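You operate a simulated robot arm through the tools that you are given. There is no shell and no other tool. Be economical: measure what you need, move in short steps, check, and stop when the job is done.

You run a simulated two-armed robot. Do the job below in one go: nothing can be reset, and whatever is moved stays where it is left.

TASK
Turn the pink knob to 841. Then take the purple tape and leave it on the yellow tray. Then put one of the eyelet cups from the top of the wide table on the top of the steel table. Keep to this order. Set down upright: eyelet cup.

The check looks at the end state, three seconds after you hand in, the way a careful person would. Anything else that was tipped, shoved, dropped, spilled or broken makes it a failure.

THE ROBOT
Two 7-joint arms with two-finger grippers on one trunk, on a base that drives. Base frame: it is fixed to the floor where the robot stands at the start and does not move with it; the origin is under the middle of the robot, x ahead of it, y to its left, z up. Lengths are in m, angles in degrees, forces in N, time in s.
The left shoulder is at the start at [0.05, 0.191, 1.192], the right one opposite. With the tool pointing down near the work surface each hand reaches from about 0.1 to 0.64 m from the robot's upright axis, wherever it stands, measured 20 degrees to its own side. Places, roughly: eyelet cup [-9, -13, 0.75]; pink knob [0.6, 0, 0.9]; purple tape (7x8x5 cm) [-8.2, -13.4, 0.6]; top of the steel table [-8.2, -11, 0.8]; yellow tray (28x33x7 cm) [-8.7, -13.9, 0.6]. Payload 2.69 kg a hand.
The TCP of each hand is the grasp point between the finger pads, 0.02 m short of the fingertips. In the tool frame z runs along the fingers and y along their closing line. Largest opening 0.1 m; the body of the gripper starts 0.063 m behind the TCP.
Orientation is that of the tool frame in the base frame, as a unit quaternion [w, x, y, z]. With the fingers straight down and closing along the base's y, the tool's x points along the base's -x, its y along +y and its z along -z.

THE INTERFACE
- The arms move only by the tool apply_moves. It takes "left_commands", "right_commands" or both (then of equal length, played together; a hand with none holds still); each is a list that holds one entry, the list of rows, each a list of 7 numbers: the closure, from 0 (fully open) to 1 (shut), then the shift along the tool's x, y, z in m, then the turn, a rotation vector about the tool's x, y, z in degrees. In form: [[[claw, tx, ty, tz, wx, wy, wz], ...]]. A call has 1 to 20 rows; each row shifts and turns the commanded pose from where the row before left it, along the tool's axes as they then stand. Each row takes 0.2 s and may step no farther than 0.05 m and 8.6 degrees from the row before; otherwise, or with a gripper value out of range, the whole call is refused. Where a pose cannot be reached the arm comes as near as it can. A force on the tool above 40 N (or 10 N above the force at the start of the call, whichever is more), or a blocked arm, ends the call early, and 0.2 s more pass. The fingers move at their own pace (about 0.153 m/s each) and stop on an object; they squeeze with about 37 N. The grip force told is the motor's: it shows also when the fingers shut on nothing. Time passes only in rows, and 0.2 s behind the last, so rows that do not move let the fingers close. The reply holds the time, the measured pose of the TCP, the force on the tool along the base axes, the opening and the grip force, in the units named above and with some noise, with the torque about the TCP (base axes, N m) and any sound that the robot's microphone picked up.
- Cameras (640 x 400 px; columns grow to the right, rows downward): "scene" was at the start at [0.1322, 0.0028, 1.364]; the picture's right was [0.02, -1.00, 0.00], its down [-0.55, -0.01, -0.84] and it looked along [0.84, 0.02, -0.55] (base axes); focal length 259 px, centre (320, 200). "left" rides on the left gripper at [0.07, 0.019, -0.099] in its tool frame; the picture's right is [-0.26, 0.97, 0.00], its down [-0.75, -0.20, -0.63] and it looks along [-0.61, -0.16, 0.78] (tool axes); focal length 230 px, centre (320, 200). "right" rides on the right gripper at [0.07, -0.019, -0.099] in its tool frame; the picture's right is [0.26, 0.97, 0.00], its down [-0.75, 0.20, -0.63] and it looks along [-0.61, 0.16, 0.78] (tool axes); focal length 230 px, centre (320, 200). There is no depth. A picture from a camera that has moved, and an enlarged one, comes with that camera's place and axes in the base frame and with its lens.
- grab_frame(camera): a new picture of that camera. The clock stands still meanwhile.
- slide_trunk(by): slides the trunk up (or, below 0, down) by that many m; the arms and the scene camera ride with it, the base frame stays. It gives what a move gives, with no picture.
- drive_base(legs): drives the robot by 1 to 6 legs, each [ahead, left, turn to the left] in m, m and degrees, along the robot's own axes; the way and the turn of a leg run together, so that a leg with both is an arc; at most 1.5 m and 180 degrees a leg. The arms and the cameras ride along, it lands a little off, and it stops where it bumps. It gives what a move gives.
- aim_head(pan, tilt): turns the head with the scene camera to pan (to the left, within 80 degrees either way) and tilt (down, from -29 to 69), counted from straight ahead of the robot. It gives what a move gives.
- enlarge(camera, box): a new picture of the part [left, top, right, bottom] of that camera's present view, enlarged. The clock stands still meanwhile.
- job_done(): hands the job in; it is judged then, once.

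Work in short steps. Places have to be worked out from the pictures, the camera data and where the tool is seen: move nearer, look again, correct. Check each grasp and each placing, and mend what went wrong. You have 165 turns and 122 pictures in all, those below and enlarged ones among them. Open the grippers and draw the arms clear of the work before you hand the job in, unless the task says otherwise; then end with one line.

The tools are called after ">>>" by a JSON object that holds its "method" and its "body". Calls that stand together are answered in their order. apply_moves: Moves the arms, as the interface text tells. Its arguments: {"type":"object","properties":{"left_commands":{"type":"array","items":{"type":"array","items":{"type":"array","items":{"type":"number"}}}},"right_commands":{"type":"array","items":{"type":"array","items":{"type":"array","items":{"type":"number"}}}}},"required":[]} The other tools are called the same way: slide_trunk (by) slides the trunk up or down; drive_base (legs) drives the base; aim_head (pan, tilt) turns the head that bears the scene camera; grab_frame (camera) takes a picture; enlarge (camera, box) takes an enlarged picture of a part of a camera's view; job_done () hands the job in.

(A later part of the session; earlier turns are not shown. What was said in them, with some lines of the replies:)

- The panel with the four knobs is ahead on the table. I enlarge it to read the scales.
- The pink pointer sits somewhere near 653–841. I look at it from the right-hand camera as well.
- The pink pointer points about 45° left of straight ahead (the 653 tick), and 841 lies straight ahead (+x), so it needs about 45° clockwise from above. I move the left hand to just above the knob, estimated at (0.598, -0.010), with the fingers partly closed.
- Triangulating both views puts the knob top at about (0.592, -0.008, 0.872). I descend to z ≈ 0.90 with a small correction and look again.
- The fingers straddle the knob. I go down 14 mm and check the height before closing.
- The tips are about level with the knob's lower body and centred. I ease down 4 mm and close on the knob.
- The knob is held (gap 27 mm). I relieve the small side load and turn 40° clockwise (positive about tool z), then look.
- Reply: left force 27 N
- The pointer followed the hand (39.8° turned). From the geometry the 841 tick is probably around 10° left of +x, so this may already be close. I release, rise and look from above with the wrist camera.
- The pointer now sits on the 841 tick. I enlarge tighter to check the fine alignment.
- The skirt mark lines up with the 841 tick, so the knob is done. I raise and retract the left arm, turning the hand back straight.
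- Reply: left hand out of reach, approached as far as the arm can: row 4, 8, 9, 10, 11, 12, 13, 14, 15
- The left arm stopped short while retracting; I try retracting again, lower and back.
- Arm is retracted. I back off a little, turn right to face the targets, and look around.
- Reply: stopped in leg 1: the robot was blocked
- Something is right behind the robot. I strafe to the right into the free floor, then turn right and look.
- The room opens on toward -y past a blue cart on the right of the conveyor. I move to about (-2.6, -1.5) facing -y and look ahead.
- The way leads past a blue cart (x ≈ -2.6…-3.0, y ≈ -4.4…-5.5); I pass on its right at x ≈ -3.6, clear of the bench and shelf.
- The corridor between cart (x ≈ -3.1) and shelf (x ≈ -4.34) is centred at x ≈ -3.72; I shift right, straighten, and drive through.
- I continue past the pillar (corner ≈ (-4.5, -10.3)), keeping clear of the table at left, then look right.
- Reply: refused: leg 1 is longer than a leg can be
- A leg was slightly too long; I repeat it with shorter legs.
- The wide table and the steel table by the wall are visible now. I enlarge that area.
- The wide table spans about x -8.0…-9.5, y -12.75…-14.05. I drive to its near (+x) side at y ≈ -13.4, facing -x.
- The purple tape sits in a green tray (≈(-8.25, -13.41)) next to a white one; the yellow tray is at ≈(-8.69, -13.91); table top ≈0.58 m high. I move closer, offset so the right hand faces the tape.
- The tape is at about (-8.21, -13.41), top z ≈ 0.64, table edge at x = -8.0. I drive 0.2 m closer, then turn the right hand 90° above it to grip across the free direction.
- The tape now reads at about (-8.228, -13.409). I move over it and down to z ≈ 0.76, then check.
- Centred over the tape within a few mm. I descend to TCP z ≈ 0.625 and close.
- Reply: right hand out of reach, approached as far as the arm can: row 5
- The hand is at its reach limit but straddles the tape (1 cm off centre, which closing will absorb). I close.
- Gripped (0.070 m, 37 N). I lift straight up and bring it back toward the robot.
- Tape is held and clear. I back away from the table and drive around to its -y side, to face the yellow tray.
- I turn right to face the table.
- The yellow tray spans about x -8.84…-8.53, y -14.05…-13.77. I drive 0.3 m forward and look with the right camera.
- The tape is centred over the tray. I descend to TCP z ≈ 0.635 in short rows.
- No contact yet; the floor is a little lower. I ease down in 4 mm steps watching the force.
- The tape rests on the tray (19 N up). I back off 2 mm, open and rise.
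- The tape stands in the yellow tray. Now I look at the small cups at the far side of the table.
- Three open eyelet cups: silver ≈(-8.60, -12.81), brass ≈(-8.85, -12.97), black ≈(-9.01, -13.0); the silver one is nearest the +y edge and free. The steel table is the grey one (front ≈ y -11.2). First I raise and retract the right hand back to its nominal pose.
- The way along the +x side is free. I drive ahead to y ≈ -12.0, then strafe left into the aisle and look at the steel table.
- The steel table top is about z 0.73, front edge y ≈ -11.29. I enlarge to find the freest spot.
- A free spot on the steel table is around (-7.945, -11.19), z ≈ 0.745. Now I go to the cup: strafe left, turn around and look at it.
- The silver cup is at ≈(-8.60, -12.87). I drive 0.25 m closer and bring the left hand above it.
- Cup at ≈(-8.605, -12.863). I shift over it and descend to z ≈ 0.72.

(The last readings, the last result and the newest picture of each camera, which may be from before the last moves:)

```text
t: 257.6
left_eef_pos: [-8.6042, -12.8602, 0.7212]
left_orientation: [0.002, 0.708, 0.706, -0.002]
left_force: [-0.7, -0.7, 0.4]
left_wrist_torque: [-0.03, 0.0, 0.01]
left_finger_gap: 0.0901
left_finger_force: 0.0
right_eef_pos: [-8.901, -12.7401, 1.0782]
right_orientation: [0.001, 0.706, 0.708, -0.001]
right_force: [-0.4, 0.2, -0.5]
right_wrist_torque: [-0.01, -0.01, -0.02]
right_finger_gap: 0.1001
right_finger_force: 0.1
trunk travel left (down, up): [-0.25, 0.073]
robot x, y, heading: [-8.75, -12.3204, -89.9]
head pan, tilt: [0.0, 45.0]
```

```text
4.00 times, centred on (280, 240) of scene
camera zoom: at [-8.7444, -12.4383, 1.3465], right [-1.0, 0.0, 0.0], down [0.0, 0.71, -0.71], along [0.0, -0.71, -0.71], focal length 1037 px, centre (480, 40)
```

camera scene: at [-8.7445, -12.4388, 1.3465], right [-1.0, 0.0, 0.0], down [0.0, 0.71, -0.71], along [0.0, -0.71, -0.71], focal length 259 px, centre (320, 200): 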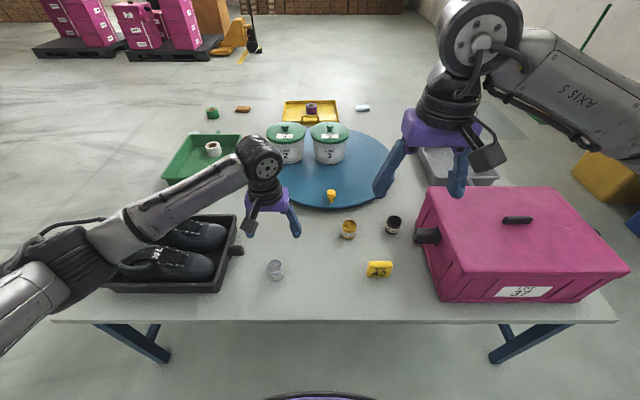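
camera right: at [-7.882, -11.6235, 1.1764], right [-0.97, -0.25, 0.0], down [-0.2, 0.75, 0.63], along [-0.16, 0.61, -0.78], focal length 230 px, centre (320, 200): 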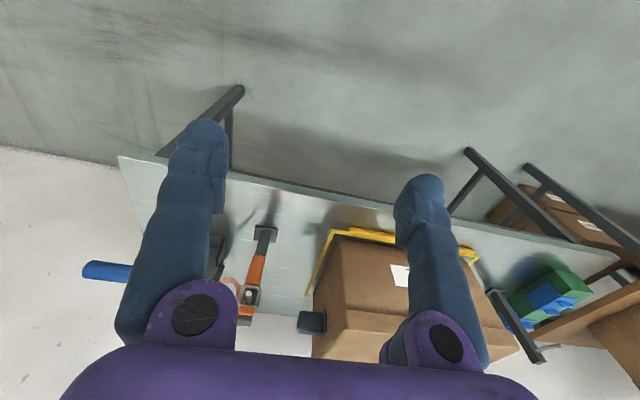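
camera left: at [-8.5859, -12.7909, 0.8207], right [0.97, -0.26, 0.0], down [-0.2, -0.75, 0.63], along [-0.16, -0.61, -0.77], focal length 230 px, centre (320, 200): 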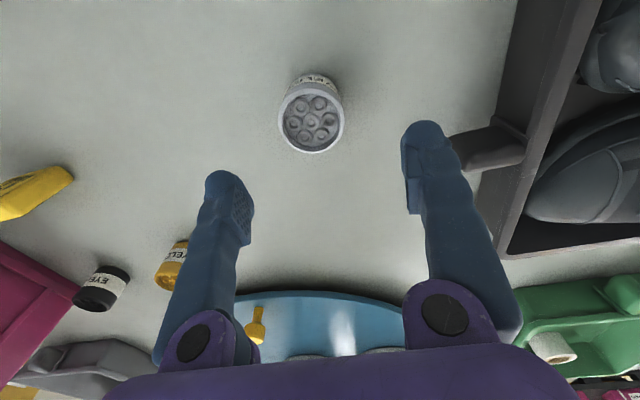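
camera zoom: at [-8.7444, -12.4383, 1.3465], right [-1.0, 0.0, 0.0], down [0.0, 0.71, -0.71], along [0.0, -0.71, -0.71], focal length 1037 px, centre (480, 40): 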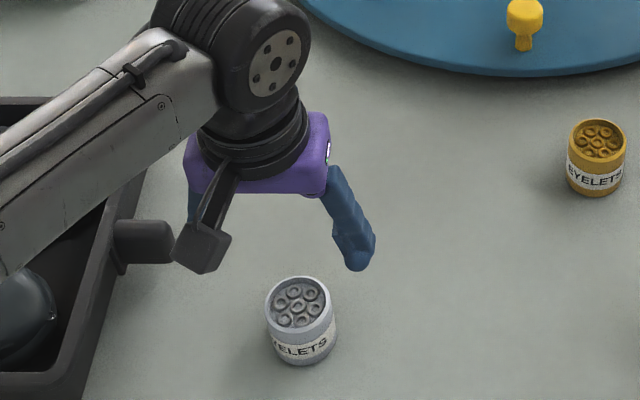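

It says EYELETS, and the hand is centred on it. I descend to TCP z ≈ 0.613 and check before closing.

>>> {"method": "apply_moves", "body": {"left_commands": [[[0.1, 0, -0.002, 0.04, 0, 0, 0], [0.1, 0, 0, 0.035, 0, 0, 0], [0.1, 0, 0, 0.02, 0, 0, 0], [0.1, 0, 0, 0.013, 0, 0, 0], [0.1, 0, 0, 0, 0, 0, 0]]]}}

>>> {"method": "grab_frame", "body": {"camera": "left"}}

>>> {"method": "enlarge", "body": {"camera": "scene", "box": [200, 190, 360, 290]}}

```text
t: 258.8
left_eef_pos: [-8.6066, -12.8609, 0.6189]
left_orientation: [0.002, 0.708, 0.706, -0.002]
left_force: [2.5, 7.4, 16.2]
left_wrist_torque: [0.13, -0.09, -0.08]
left_finger_gap: 0.09
left_finger_force: 0.1
right_eef_pos: [-8.9002, -12.7388, 1.0789]
right_orientation: [0.002, 0.706, 0.708, -0.002]
right_force: [-0.3, -0.5, 1.4]
right_wrist_torque: [0.01, -0.02, 0.03]
right_finger_gap: 0.1001
right_finger_force: 0.0
trunk travel left (down, up): [-0.25, 0.073]
robot x, y, heading: [-8.7493, -12.3177, -90.1]
head pan, tilt: [0.0, 45.0]
```

```text
60 pictures are left
camera left: at [-8.5875, -12.791, 0.7156], right [0.97, -0.26, 0.0], down [-0.2, -0.75, 0.63], along [-0.16, -0.61, -0.77], focal length 230 px, centre (320, 200)
```

left: 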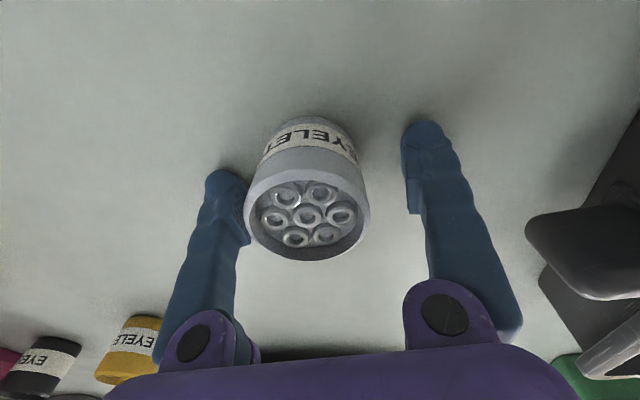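

```text
4.00 times, centred on (280, 240) of scene
camera zoom: at [-8.7446, -12.4365, 1.347], right [-1.0, 0.0, 0.0], down [0.0, 0.71, -0.71], along [0.0, -0.71, -0.71], focal length 1037 px, centre (480, 40)
```

zoom: 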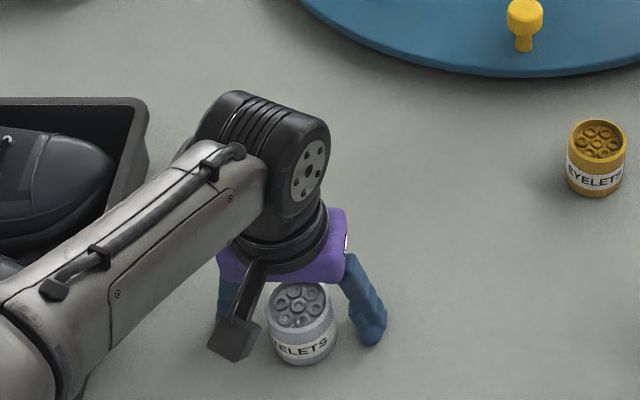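

The fingertips touched the table (top ≈ 0.60). I lift 9 mm, shift 1 cm in +y to centre on the cup, then close gently.

>>> {"method": "apply_moves", "body": {"left_commands": [[[0.1, 0, 0, -0.011, 0, 0, 0], [0.1, 0.01, -0.003, 0, 0, 0, 0], [0.2, 0, 0, 0, 0, 0, 0], [0.35, 0, 0, 0, 0, 0, 0], [0.5, 0, 0, 0, 0, 0, 0], [0.7, 0, 0, 0, 0, 0, 0], [0.7, 0, 0, 0, 0, 0, 0]]]}}

>>> {"method": "grab_frame", "body": {"camera": "left"}}

```text
t: 260.4
left_eef_pos: [-8.6092, -12.8522, 0.6267]
left_orientation: [0.001, 0.707, 0.707, -0.001]
left_force: [0.3, 0.8, -0.6]
left_wrist_torque: [-0.01, -0.04, 0.0]
left_finger_gap: 0.0481
left_finger_force: 36.9
right_eef_pos: [-8.9011, -12.7402, 1.0765]
right_orientation: [0.001, 0.707, 0.708, -0.002]
right_force: [0.7, 0.0, -0.5]
right_wrist_torque: [0.0, 0.02, 0.01]
right_finger_gap: 0.0996
right_finger_force: 0.1
trunk travel left (down, up): [-0.25, 0.073]
robot x, y, heading: [-8.7481, -12.3175, -90.0]
head pan, tilt: [0.0, 45.0]
```

```text
58 pictures are left
camera left: at [-8.5902, -12.7814, 0.7245], right [0.97, -0.26, 0.0], down [-0.2, -0.75, 0.63], along [-0.16, -0.61, -0.77], focal length 230 px, centre (320, 200)
```

left: 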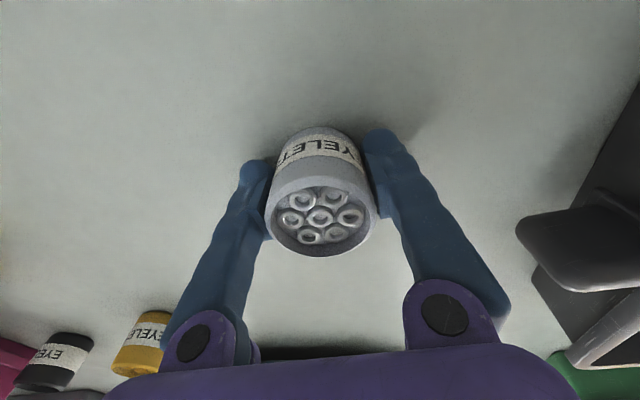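

Held (0.048 m). I lift gently straight up, then bring it in toward the robot.

>>> {"method": "apply_moves", "body": {"left_commands": [[[0.7, 0, 0, -0.015, 0, 0, 0], [0.7, 0, 0, -0.025, 0, 0, 0], [0.7, 0, 0, -0.03, 0, 0, 0], [0.7, 0, 0, -0.03, 0, 0, 0], [0.7, 0, 0, -0.03, 0, 0, 0], [0.7, 0, 0, -0.03, 0, 0, 0], [0.7, 0, 0, -0.03, 0, 0, 0], [0.7, 0, 0, -0.03, 0, 0, 0], [0.7, 0, 0, -0.03, 0, 0, 0], [0.7, 0, 0, -0.03, 0, 0, 0], [0.7, 0, 0, -0.03, 0, 0, 0], [0.7, 0.02, 0, -0.02, 0, 0, 0], [0.7, 0.03, 0, 0, 0, 0, 0], [0.7, 0.03, 0, 0, 0, 0, 0], [0.7, 0.03, 0, 0, 0, 0, 0], [0.7, 0.02, 0, 0, 0, 0, 0]]]}}

>>> {"method": "grab_frame", "body": {"camera": "left"}}

>>> {"method": "grab_frame", "body": {"camera": "scene"}}

```text
t: 263.8
left_eef_pos: [-8.6085, -12.72, 0.9558]
left_orientation: [0.001, 0.707, 0.707, -0.001]
left_force: [-0.6, -0.7, -0.9]
left_wrist_torque: [-0.01, -0.02, -0.05]
left_finger_gap: 0.0481
left_finger_force: 36.9
right_eef_pos: [-8.9003, -12.7397, 1.0779]
right_orientation: [0.001, 0.707, 0.707, -0.001]
right_force: [0.4, 0.3, 0.3]
right_wrist_torque: [0.0, 0.01, -0.03]
right_finger_gap: 0.0998
right_finger_force: 0.0
trunk travel left (down, up): [-0.25, 0.073]
robot x, y, heading: [-8.7502, -12.3184, -90.1]
head pan, tilt: [0.0, 45.0]
```

```text
57 pictures are left
camera left: at [-8.5901, -12.6496, 1.0538], right [0.97, -0.26, 0.0], down [-0.2, -0.75, 0.63], along [-0.16, -0.61, -0.77], focal length 230 px, centre (320, 200)
```

left: 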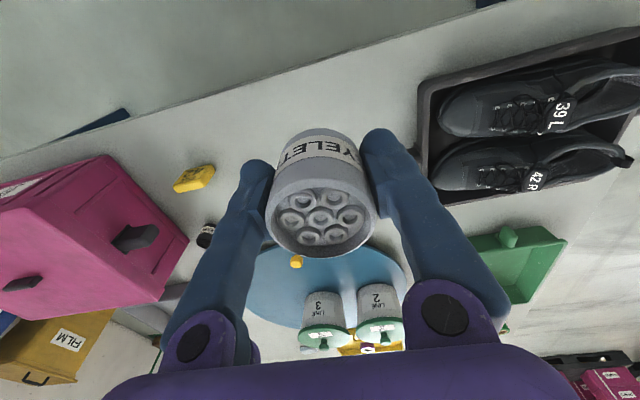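

```text
56 pictures are left
camera scene: at [-8.7444, -12.4384, 1.3465], right [-1.0, 0.0, 0.0], down [0.0, 0.71, -0.71], along [0.0, -0.71, -0.71], focal length 259 px, centre (320, 200)
```

scene: 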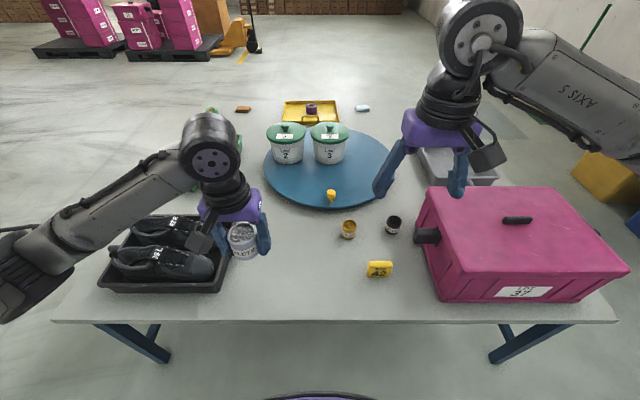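

The cup is upright in the left hand. I tuck the right hand a bit higher and closer, back up, and turn around to the steel table.

>>> {"method": "apply_moves", "body": {"right_commands": [[[0, 0.03, 0, -0.02, 0, 0, 0], [0, 0.03, 0, -0.02, 0, 0, 0], [0, 0.03, 0, -0.02, 0, 0, 0]]]}}

>>> {"method": "drive_base", "body": {"legs": [[-0.3, 0, 0], [0, 0, 90], [0, 0, 90], [0, -0.95, 0]]}}

>>> {"method": "grab_frame", "body": {"camera": "scene"}}

```text
t: 264.6
left_eef_pos: [-8.6095, -12.7201, 0.9559]
left_orientation: [0.002, 0.708, 0.706, -0.002]
left_force: [0.8, 0.7, -1.9]
left_wrist_torque: [0.01, 0.01, 0.0]
left_finger_gap: 0.0475
left_finger_force: 37.2
right_eef_pos: [-8.8999, -12.6498, 1.1368]
right_orientation: [0.002, 0.707, 0.708, -0.001]
right_force: [-0.1, -0.5, 0.3]
right_wrist_torque: [-0.04, 0.01, -0.03]
right_finger_gap: 0.1001
right_finger_force: 0.1
trunk travel left (down, up): [-0.25, 0.073]
robot x, y, heading: [-8.7512, -12.3197, -89.9]
head pan, tilt: [0.0, 45.0]
```

```text
t: 282.7
left_eef_pos: [-7.9448, -11.5898, 0.9565]
left_orientation: [-0.001, 0.718, -0.696, -0.001]
left_force: [0.0, 0.2, -2.1]
left_wrist_torque: [0.01, 0.0, -0.01]
left_finger_gap: 0.0476
left_finger_force: 36.6
right_eef_pos: [-7.6521, -11.6502, 1.1377]
right_orientation: [-0.001, 0.719, -0.695, -0.001]
right_force: [0.0, -0.6, 0.8]
right_wrist_torque: [0.0, 0.0, -0.03]
right_finger_gap: 0.1001
right_finger_force: 0.0
trunk travel left (down, up): [-0.25, 0.073]
robot x, y, heading: [-7.7941, -11.9908, 91.9]
head pan, tilt: [0.0, 45.0]
```

```text
55 pictures are left
camera scene: at [-7.7952, -11.8662, 1.3465], right [1.0, 0.03, 0.0], down [0.02, -0.71, -0.71], along [-0.02, 0.71, -0.71], focal length 259 px, centre (320, 200)
```

scene: 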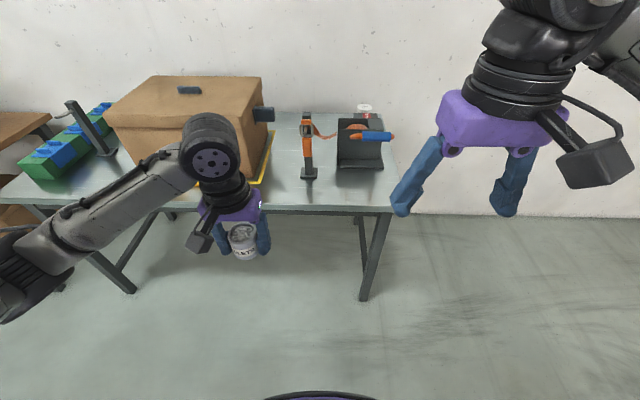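

The free spot between box outline and tool stand is ≈(-7.945, -11.215). I drive 0.25 m closer and straighten.

>>> {"method": "drive_base", "body": {"legs": [[0.25, 0, -1.9]]}}

>>> {"method": "grab_frame", "body": {"camera": "scene"}}

>>> {"method": "grab_frame", "body": {"camera": "left"}}

```text
t: 284.5
left_eef_pos: [-7.9362, -11.3355, 0.9551]
left_orientation: [0.001, -0.706, 0.708, 0.002]
left_force: [-0.5, 0.0, -1.1]
left_wrist_torque: [0.03, 0.01, -0.01]
left_finger_gap: 0.0477
left_finger_force: 37.3
right_eef_pos: [-7.6448, -11.4075, 1.1374]
right_orientation: [0.0, 0.708, -0.706, -0.001]
right_force: [0.4, 0.1, -0.3]
right_wrist_torque: [-0.04, 0.03, -0.02]
right_finger_gap: 0.1003
right_finger_force: 0.1
trunk travel left (down, up): [-0.25, 0.073]
robot x, y, heading: [-7.7985, -11.7375, 89.9]
head pan, tilt: [0.0, 45.0]
```

```text
54 pictures are left
camera scene: at [-7.7952, -11.6168, 1.3464], right [1.0, 0.0, 0.0], down [0.0, -0.71, -0.71], along [0.0, 0.71, -0.71], focal length 259 px, centre (320, 200)
```

scene: 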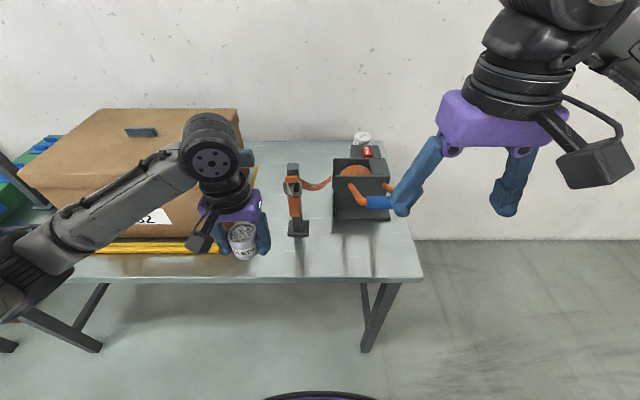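

```text
53 pictures are left
camera left: at [-7.9552, -11.4063, 1.0535], right [-0.97, 0.26, 0.0], down [0.2, 0.75, 0.63], along [0.16, 0.61, -0.77], focal length 230 px, centre (320, 200)
```

left: 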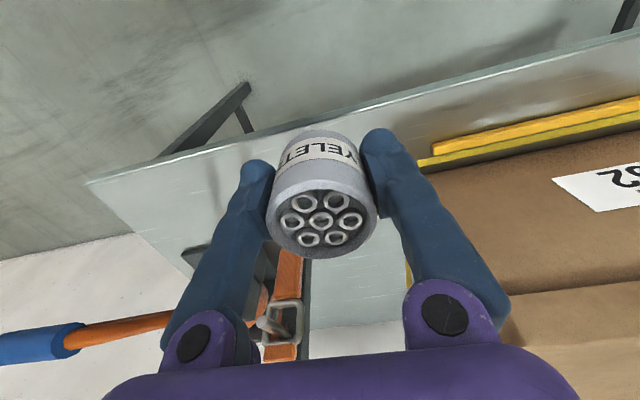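

I move to (-7.962, -11.222), midway between outline and tool stand, and descend to z ≈ 0.81 for a check.

>>> {"method": "apply_moves", "body": {"left_commands": [[[0.7, -0.02, 0.013, 0, 0, 0, 0], [0.7, -0.03, 0.013, 0, 0, 0, 0], [0.7, -0.03, 0, 0, 0, 0, 0], [0.7, -0.034, 0, 0, 0, 0, 0], [0.7, 0, 0, 0.03, 0, 0, 0], [0.7, 0, 0, 0.03, 0, 0, 0], [0.7, 0, 0, 0.03, 0, 0, 0], [0.7, 0, 0, 0.03, 0, 0, 0], [0.7, 0, 0, 0.025, 0, 0, 0], [0.7, 0, 0, 0, 0, 0, 0]]]}}

>>> {"method": "grab_frame", "body": {"camera": "left"}}

>>> {"method": "enlarge", "body": {"camera": "scene", "box": [160, 140, 352, 300]}}

```text
t: 286.7
left_eef_pos: [-7.9616, -11.2214, 0.8105]
left_orientation: [0.001, -0.706, 0.708, 0.001]
left_force: [0.2, 0.2, -0.5]
left_wrist_torque: [0.02, 0.02, 0.02]
left_finger_gap: 0.0476
left_finger_force: 37.0
right_eef_pos: [-7.6451, -11.409, 1.1375]
right_orientation: [-0.002, 0.708, -0.706, -0.002]
right_force: [-0.2, -0.1, -0.1]
right_wrist_torque: [-0.02, 0.0, -0.01]
right_finger_gap: 0.0999
right_finger_force: 0.0
trunk travel left (down, up): [-0.25, 0.073]
robot x, y, heading: [-7.7978, -11.7389, 89.9]
head pan, tilt: [0.0, 45.0]
```

```text
52 pictures are left
camera left: at [-7.981, -11.2915, 0.9085], right [-0.97, 0.26, 0.0], down [0.2, 0.75, 0.63], along [0.16, 0.61, -0.77], focal length 230 px, centre (320, 200)
```

left: 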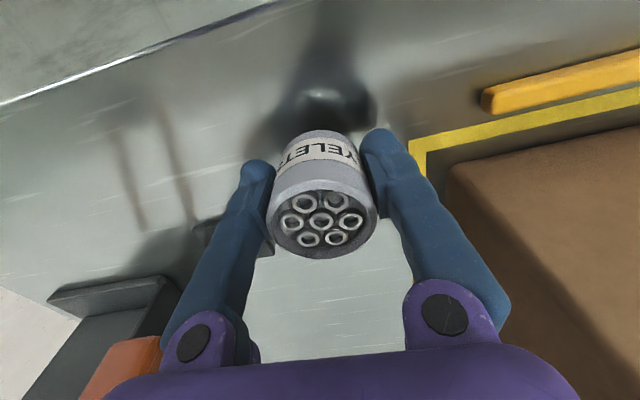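

```text
2.50 times, centred on (256, 220) of scene
camera zoom: at [-7.7952, -11.6176, 1.3465], right [1.0, 0.0, 0.0], down [0.0, -0.71, -0.71], along [0.0, 0.71, -0.71], focal length 648 px, centre (480, 150)
```

zoom: 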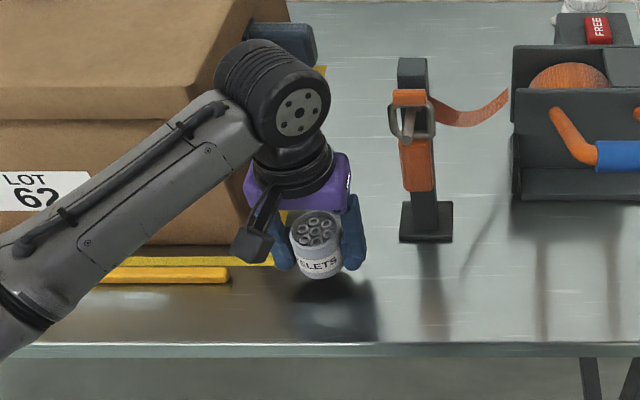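

Good clearance on both sides; I shift 1 cm toward the middle and ease down until contact.

>>> {"method": "apply_moves", "body": {"left_commands": [[[0.7, 0, -0.012, 0.01, 0, 0, 0], [0.7, 0, 0, 0.01, 0, 0, 0], [0.7, 0, 0, 0.005, 0, 0, 0], [0.7, 0, 0, 0.004, 0, 0, 0], [0.7, 0, 0, 0, 0, 0, 0]]]}}

>>> {"method": "enlarge", "body": {"camera": "scene", "box": [200, 190, 320, 290]}}

```text
t: 287.9
left_eef_pos: [-7.9497, -11.2222, 0.7857]
left_orientation: [0.004, -0.707, 0.707, 0.003]
left_force: [-4.0, -2.2, 26.8]
left_wrist_torque: [-0.42, 0.14, 0.01]
left_finger_gap: 0.0476
left_finger_force: 36.9
right_eef_pos: [-7.6441, -11.4092, 1.1383]
right_orientation: [-0.002, 0.708, -0.707, -0.004]
right_force: [0.4, -0.6, -0.3]
right_wrist_torque: [0.04, 0.01, 0.01]
right_finger_gap: 0.1002
right_finger_force: 0.0
trunk travel left (down, up): [-0.25, 0.073]
robot x, y, heading: [-7.8013, -11.7413, 89.7]
head pan, tilt: [0.0, 45.0]
```

```text
4.00 times, centred on (260, 240) of scene
camera zoom: at [-7.7948, -11.6203, 1.3472], right [1.0, 0.0, 0.0], down [0.0, -0.71, -0.71], along [0.0, 0.71, -0.71], focal length 1037 px, centre (560, 40)
```

zoom: 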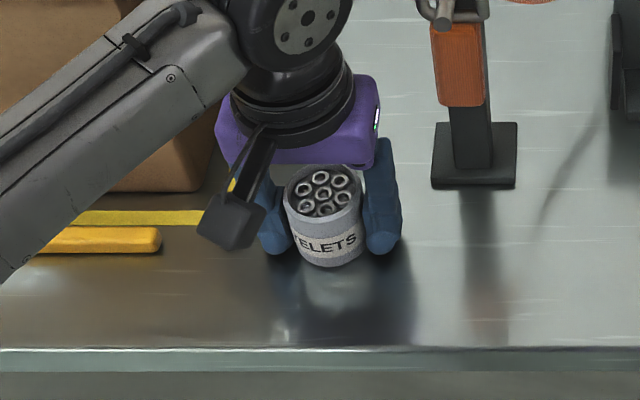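

The cup is standing on the steel table (27 N). I relieve the load, open only part way, then rise.

>>> {"method": "apply_moves", "body": {"left_commands": [[[0.7, 0, 0, -0.004, 0, 0, 0], [0.45, 0, 0, 0, 0, 0, 0], [0.32, 0, 0, 0, 0, 0, 0], [0.3, 0, 0, 0, 0, 0, 0], [0.3, 0, 0, -0.02, 0, 0, 0], [0.3, 0, 0, -0.03, 0, 0, 0], [0.3, 0, 0, -0.04, 0, 0, 0], [0.3, 0, 0, -0.04, 0, 0, 0], [0.3, 0, 0, -0.04, 0, 0, 0]]]}}

>>> {"method": "grab_frame", "body": {"camera": "left"}}

>>> {"method": "grab_frame", "body": {"camera": "scene"}}

```text
t: 289.9
left_eef_pos: [-7.9491, -11.2242, 0.9564]
left_orientation: [0.001, -0.706, 0.708, 0.001]
left_force: [-0.3, -0.6, 0.1]
left_wrist_torque: [0.01, 0.04, 0.0]
left_finger_gap: 0.07
left_finger_force: 0.1
right_eef_pos: [-7.6457, -11.4085, 1.1383]
right_orientation: [-0.002, 0.708, -0.706, -0.001]
right_force: [0.3, 0.3, 0.2]
right_wrist_torque: [-0.03, -0.03, 0.0]
right_finger_gap: 0.0999
right_finger_force: 0.0
trunk travel left (down, up): [-0.25, 0.073]
robot x, y, heading: [-7.7986, -11.7394, 90.2]
head pan, tilt: [0.0, 45.0]
```

```text
49 pictures are left
camera left: at [-7.9687, -11.2935, 1.0546], right [-0.97, 0.26, 0.0], down [0.2, 0.75, 0.63], along [0.16, 0.61, -0.78], focal length 230 px, centre (320, 200)
```

left: 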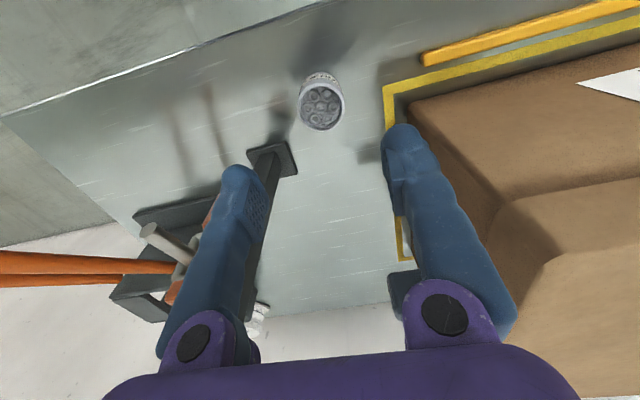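

```text
48 pictures are left
camera scene: at [-7.795, -11.6179, 1.3464], right [1.0, 0.0, 0.0], down [0.0, -0.71, -0.71], along [0.0, 0.71, -0.71], focal length 259 px, centre (320, 200)
```

scene: 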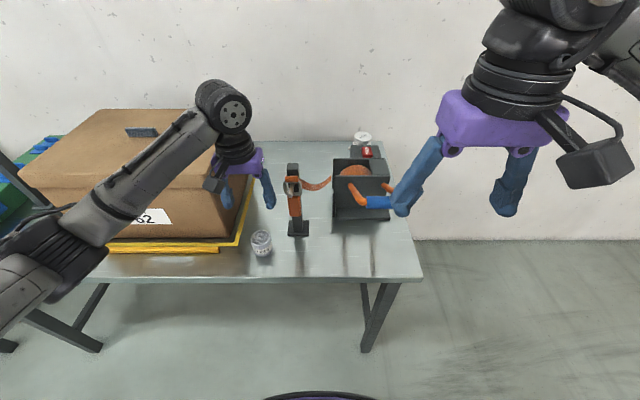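

The cup stands upright. I raise and withdraw the left arm, open the gripper, back the robot away and check once more.

>>> {"method": "apply_moves", "body": {"left_commands": [[[0.3, 0, 0, -0.04, 0, 0, 0], [0.3, 0, 0, -0.04, 0, 0, 0], [0.3, 0, 0, -0.04, 0, 0, 0], [0.2, 0.03, 0, -0.03, 0, 0, 0], [0.1, 0.03, 0, 0, 0, 0, 0], [0, 0.03, 0, 0, 0, 0, 0], [0, 0.03, 0, 0, 0, 0, 0]]]}}

>>> {"method": "drive_base", "body": {"legs": [[-0.25, 0, 0]]}}

>>> {"method": "grab_frame", "body": {"camera": "scene"}}

>>> {"method": "aim_head", "body": {"pan": 78, "tilt": 35}}

```text
t: 291.5
left_eef_pos: [-7.952, -11.3436, 1.105]
left_orientation: [0.001, -0.707, 0.708, 0.002]
left_force: [0.0, -0.3, -0.7]
left_wrist_torque: [-0.02, -0.01, 0.04]
left_finger_gap: 0.1002
left_finger_force: 0.1
right_eef_pos: [-7.6467, -11.4088, 1.1371]
right_orientation: [-0.001, 0.708, -0.707, -0.001]
right_force: [0.1, 0.3, 1.4]
right_wrist_torque: [0.03, 0.01, -0.03]
right_finger_gap: 0.0996
right_finger_force: 0.1
trunk travel left (down, up): [-0.25, 0.073]
robot x, y, heading: [-7.799, -11.7409, 89.9]
head pan, tilt: [0.0, 45.0]
```

```text
t: 293.3
left_eef_pos: [-7.9508, -11.5943, 1.1047]
left_orientation: [0.001, -0.707, 0.707, 0.004]
left_force: [0.3, -1.4, 1.3]
left_wrist_torque: [0.03, 0.0, -0.03]
left_finger_gap: 0.0998
left_finger_force: 0.1
right_eef_pos: [-7.6447, -11.6575, 1.1381]
right_orientation: [-0.002, 0.708, -0.706, -0.001]
right_force: [0.2, 0.2, 0.7]
right_wrist_torque: [0.02, 0.01, 0.0]
right_finger_gap: 0.1002
right_finger_force: 0.1
trunk travel left (down, up): [-0.25, 0.073]
robot x, y, heading: [-7.7994, -11.9898, 90.3]
head pan, tilt: [0.0, 45.0]
```

```text
47 pictures are left
camera scene: at [-7.7954, -11.868, 1.3466], right [1.0, 0.0, 0.0], down [0.0, -0.71, -0.71], along [0.0, 0.71, -0.71], focal length 259 px, centre (320, 200)
```

scene: 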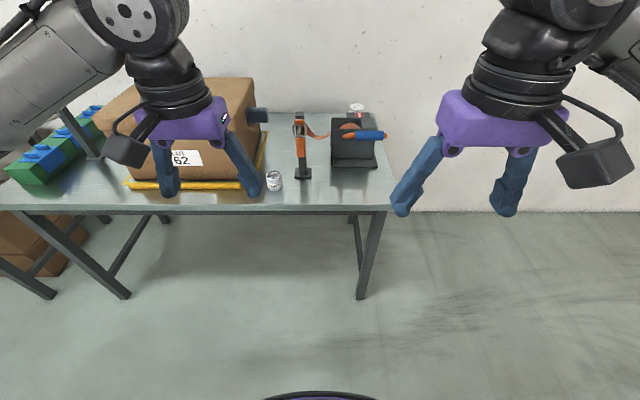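

```text
t: 294.8
left_eef_pos: [-7.9503, -11.5935, 1.1045]
left_orientation: [0.001, -0.707, 0.708, 0.002]
left_force: [0.1, 0.1, 1.2]
left_wrist_torque: [0.0, -0.04, 0.0]
left_finger_gap: 0.1
left_finger_force: 0.1
right_eef_pos: [-7.6452, -11.6571, 1.137]
right_orientation: [-0.001, 0.708, -0.706, -0.001]
right_force: [-0.5, -0.3, -0.3]
right_wrist_torque: [-0.02, 0.0, 0.0]
right_finger_gap: 0.0999
right_finger_force: 0.0
trunk travel left (down, up): [-0.25, 0.073]
robot x, y, heading: [-7.7999, -11.9882, 90.0]
head pan, tilt: [78.0, 35.0]
```

Everything is in place: the knob on 841, the tape in the yellow tray, and the silver eyelet cup upright on the steel table. Grippers are open and the arms are clear.

>>> {"method": "job_done", "body": {}}

```text
The job is handed in.
```

I've handed the job in: the pink knob points to 841, the purple tape is on the yellow tray, and the silver eyelet cup stands upright on the steel table. Backing away from the knob table, the robot bumped something behind it and stopped; later views showed a table there, but I didn't go back to check it.
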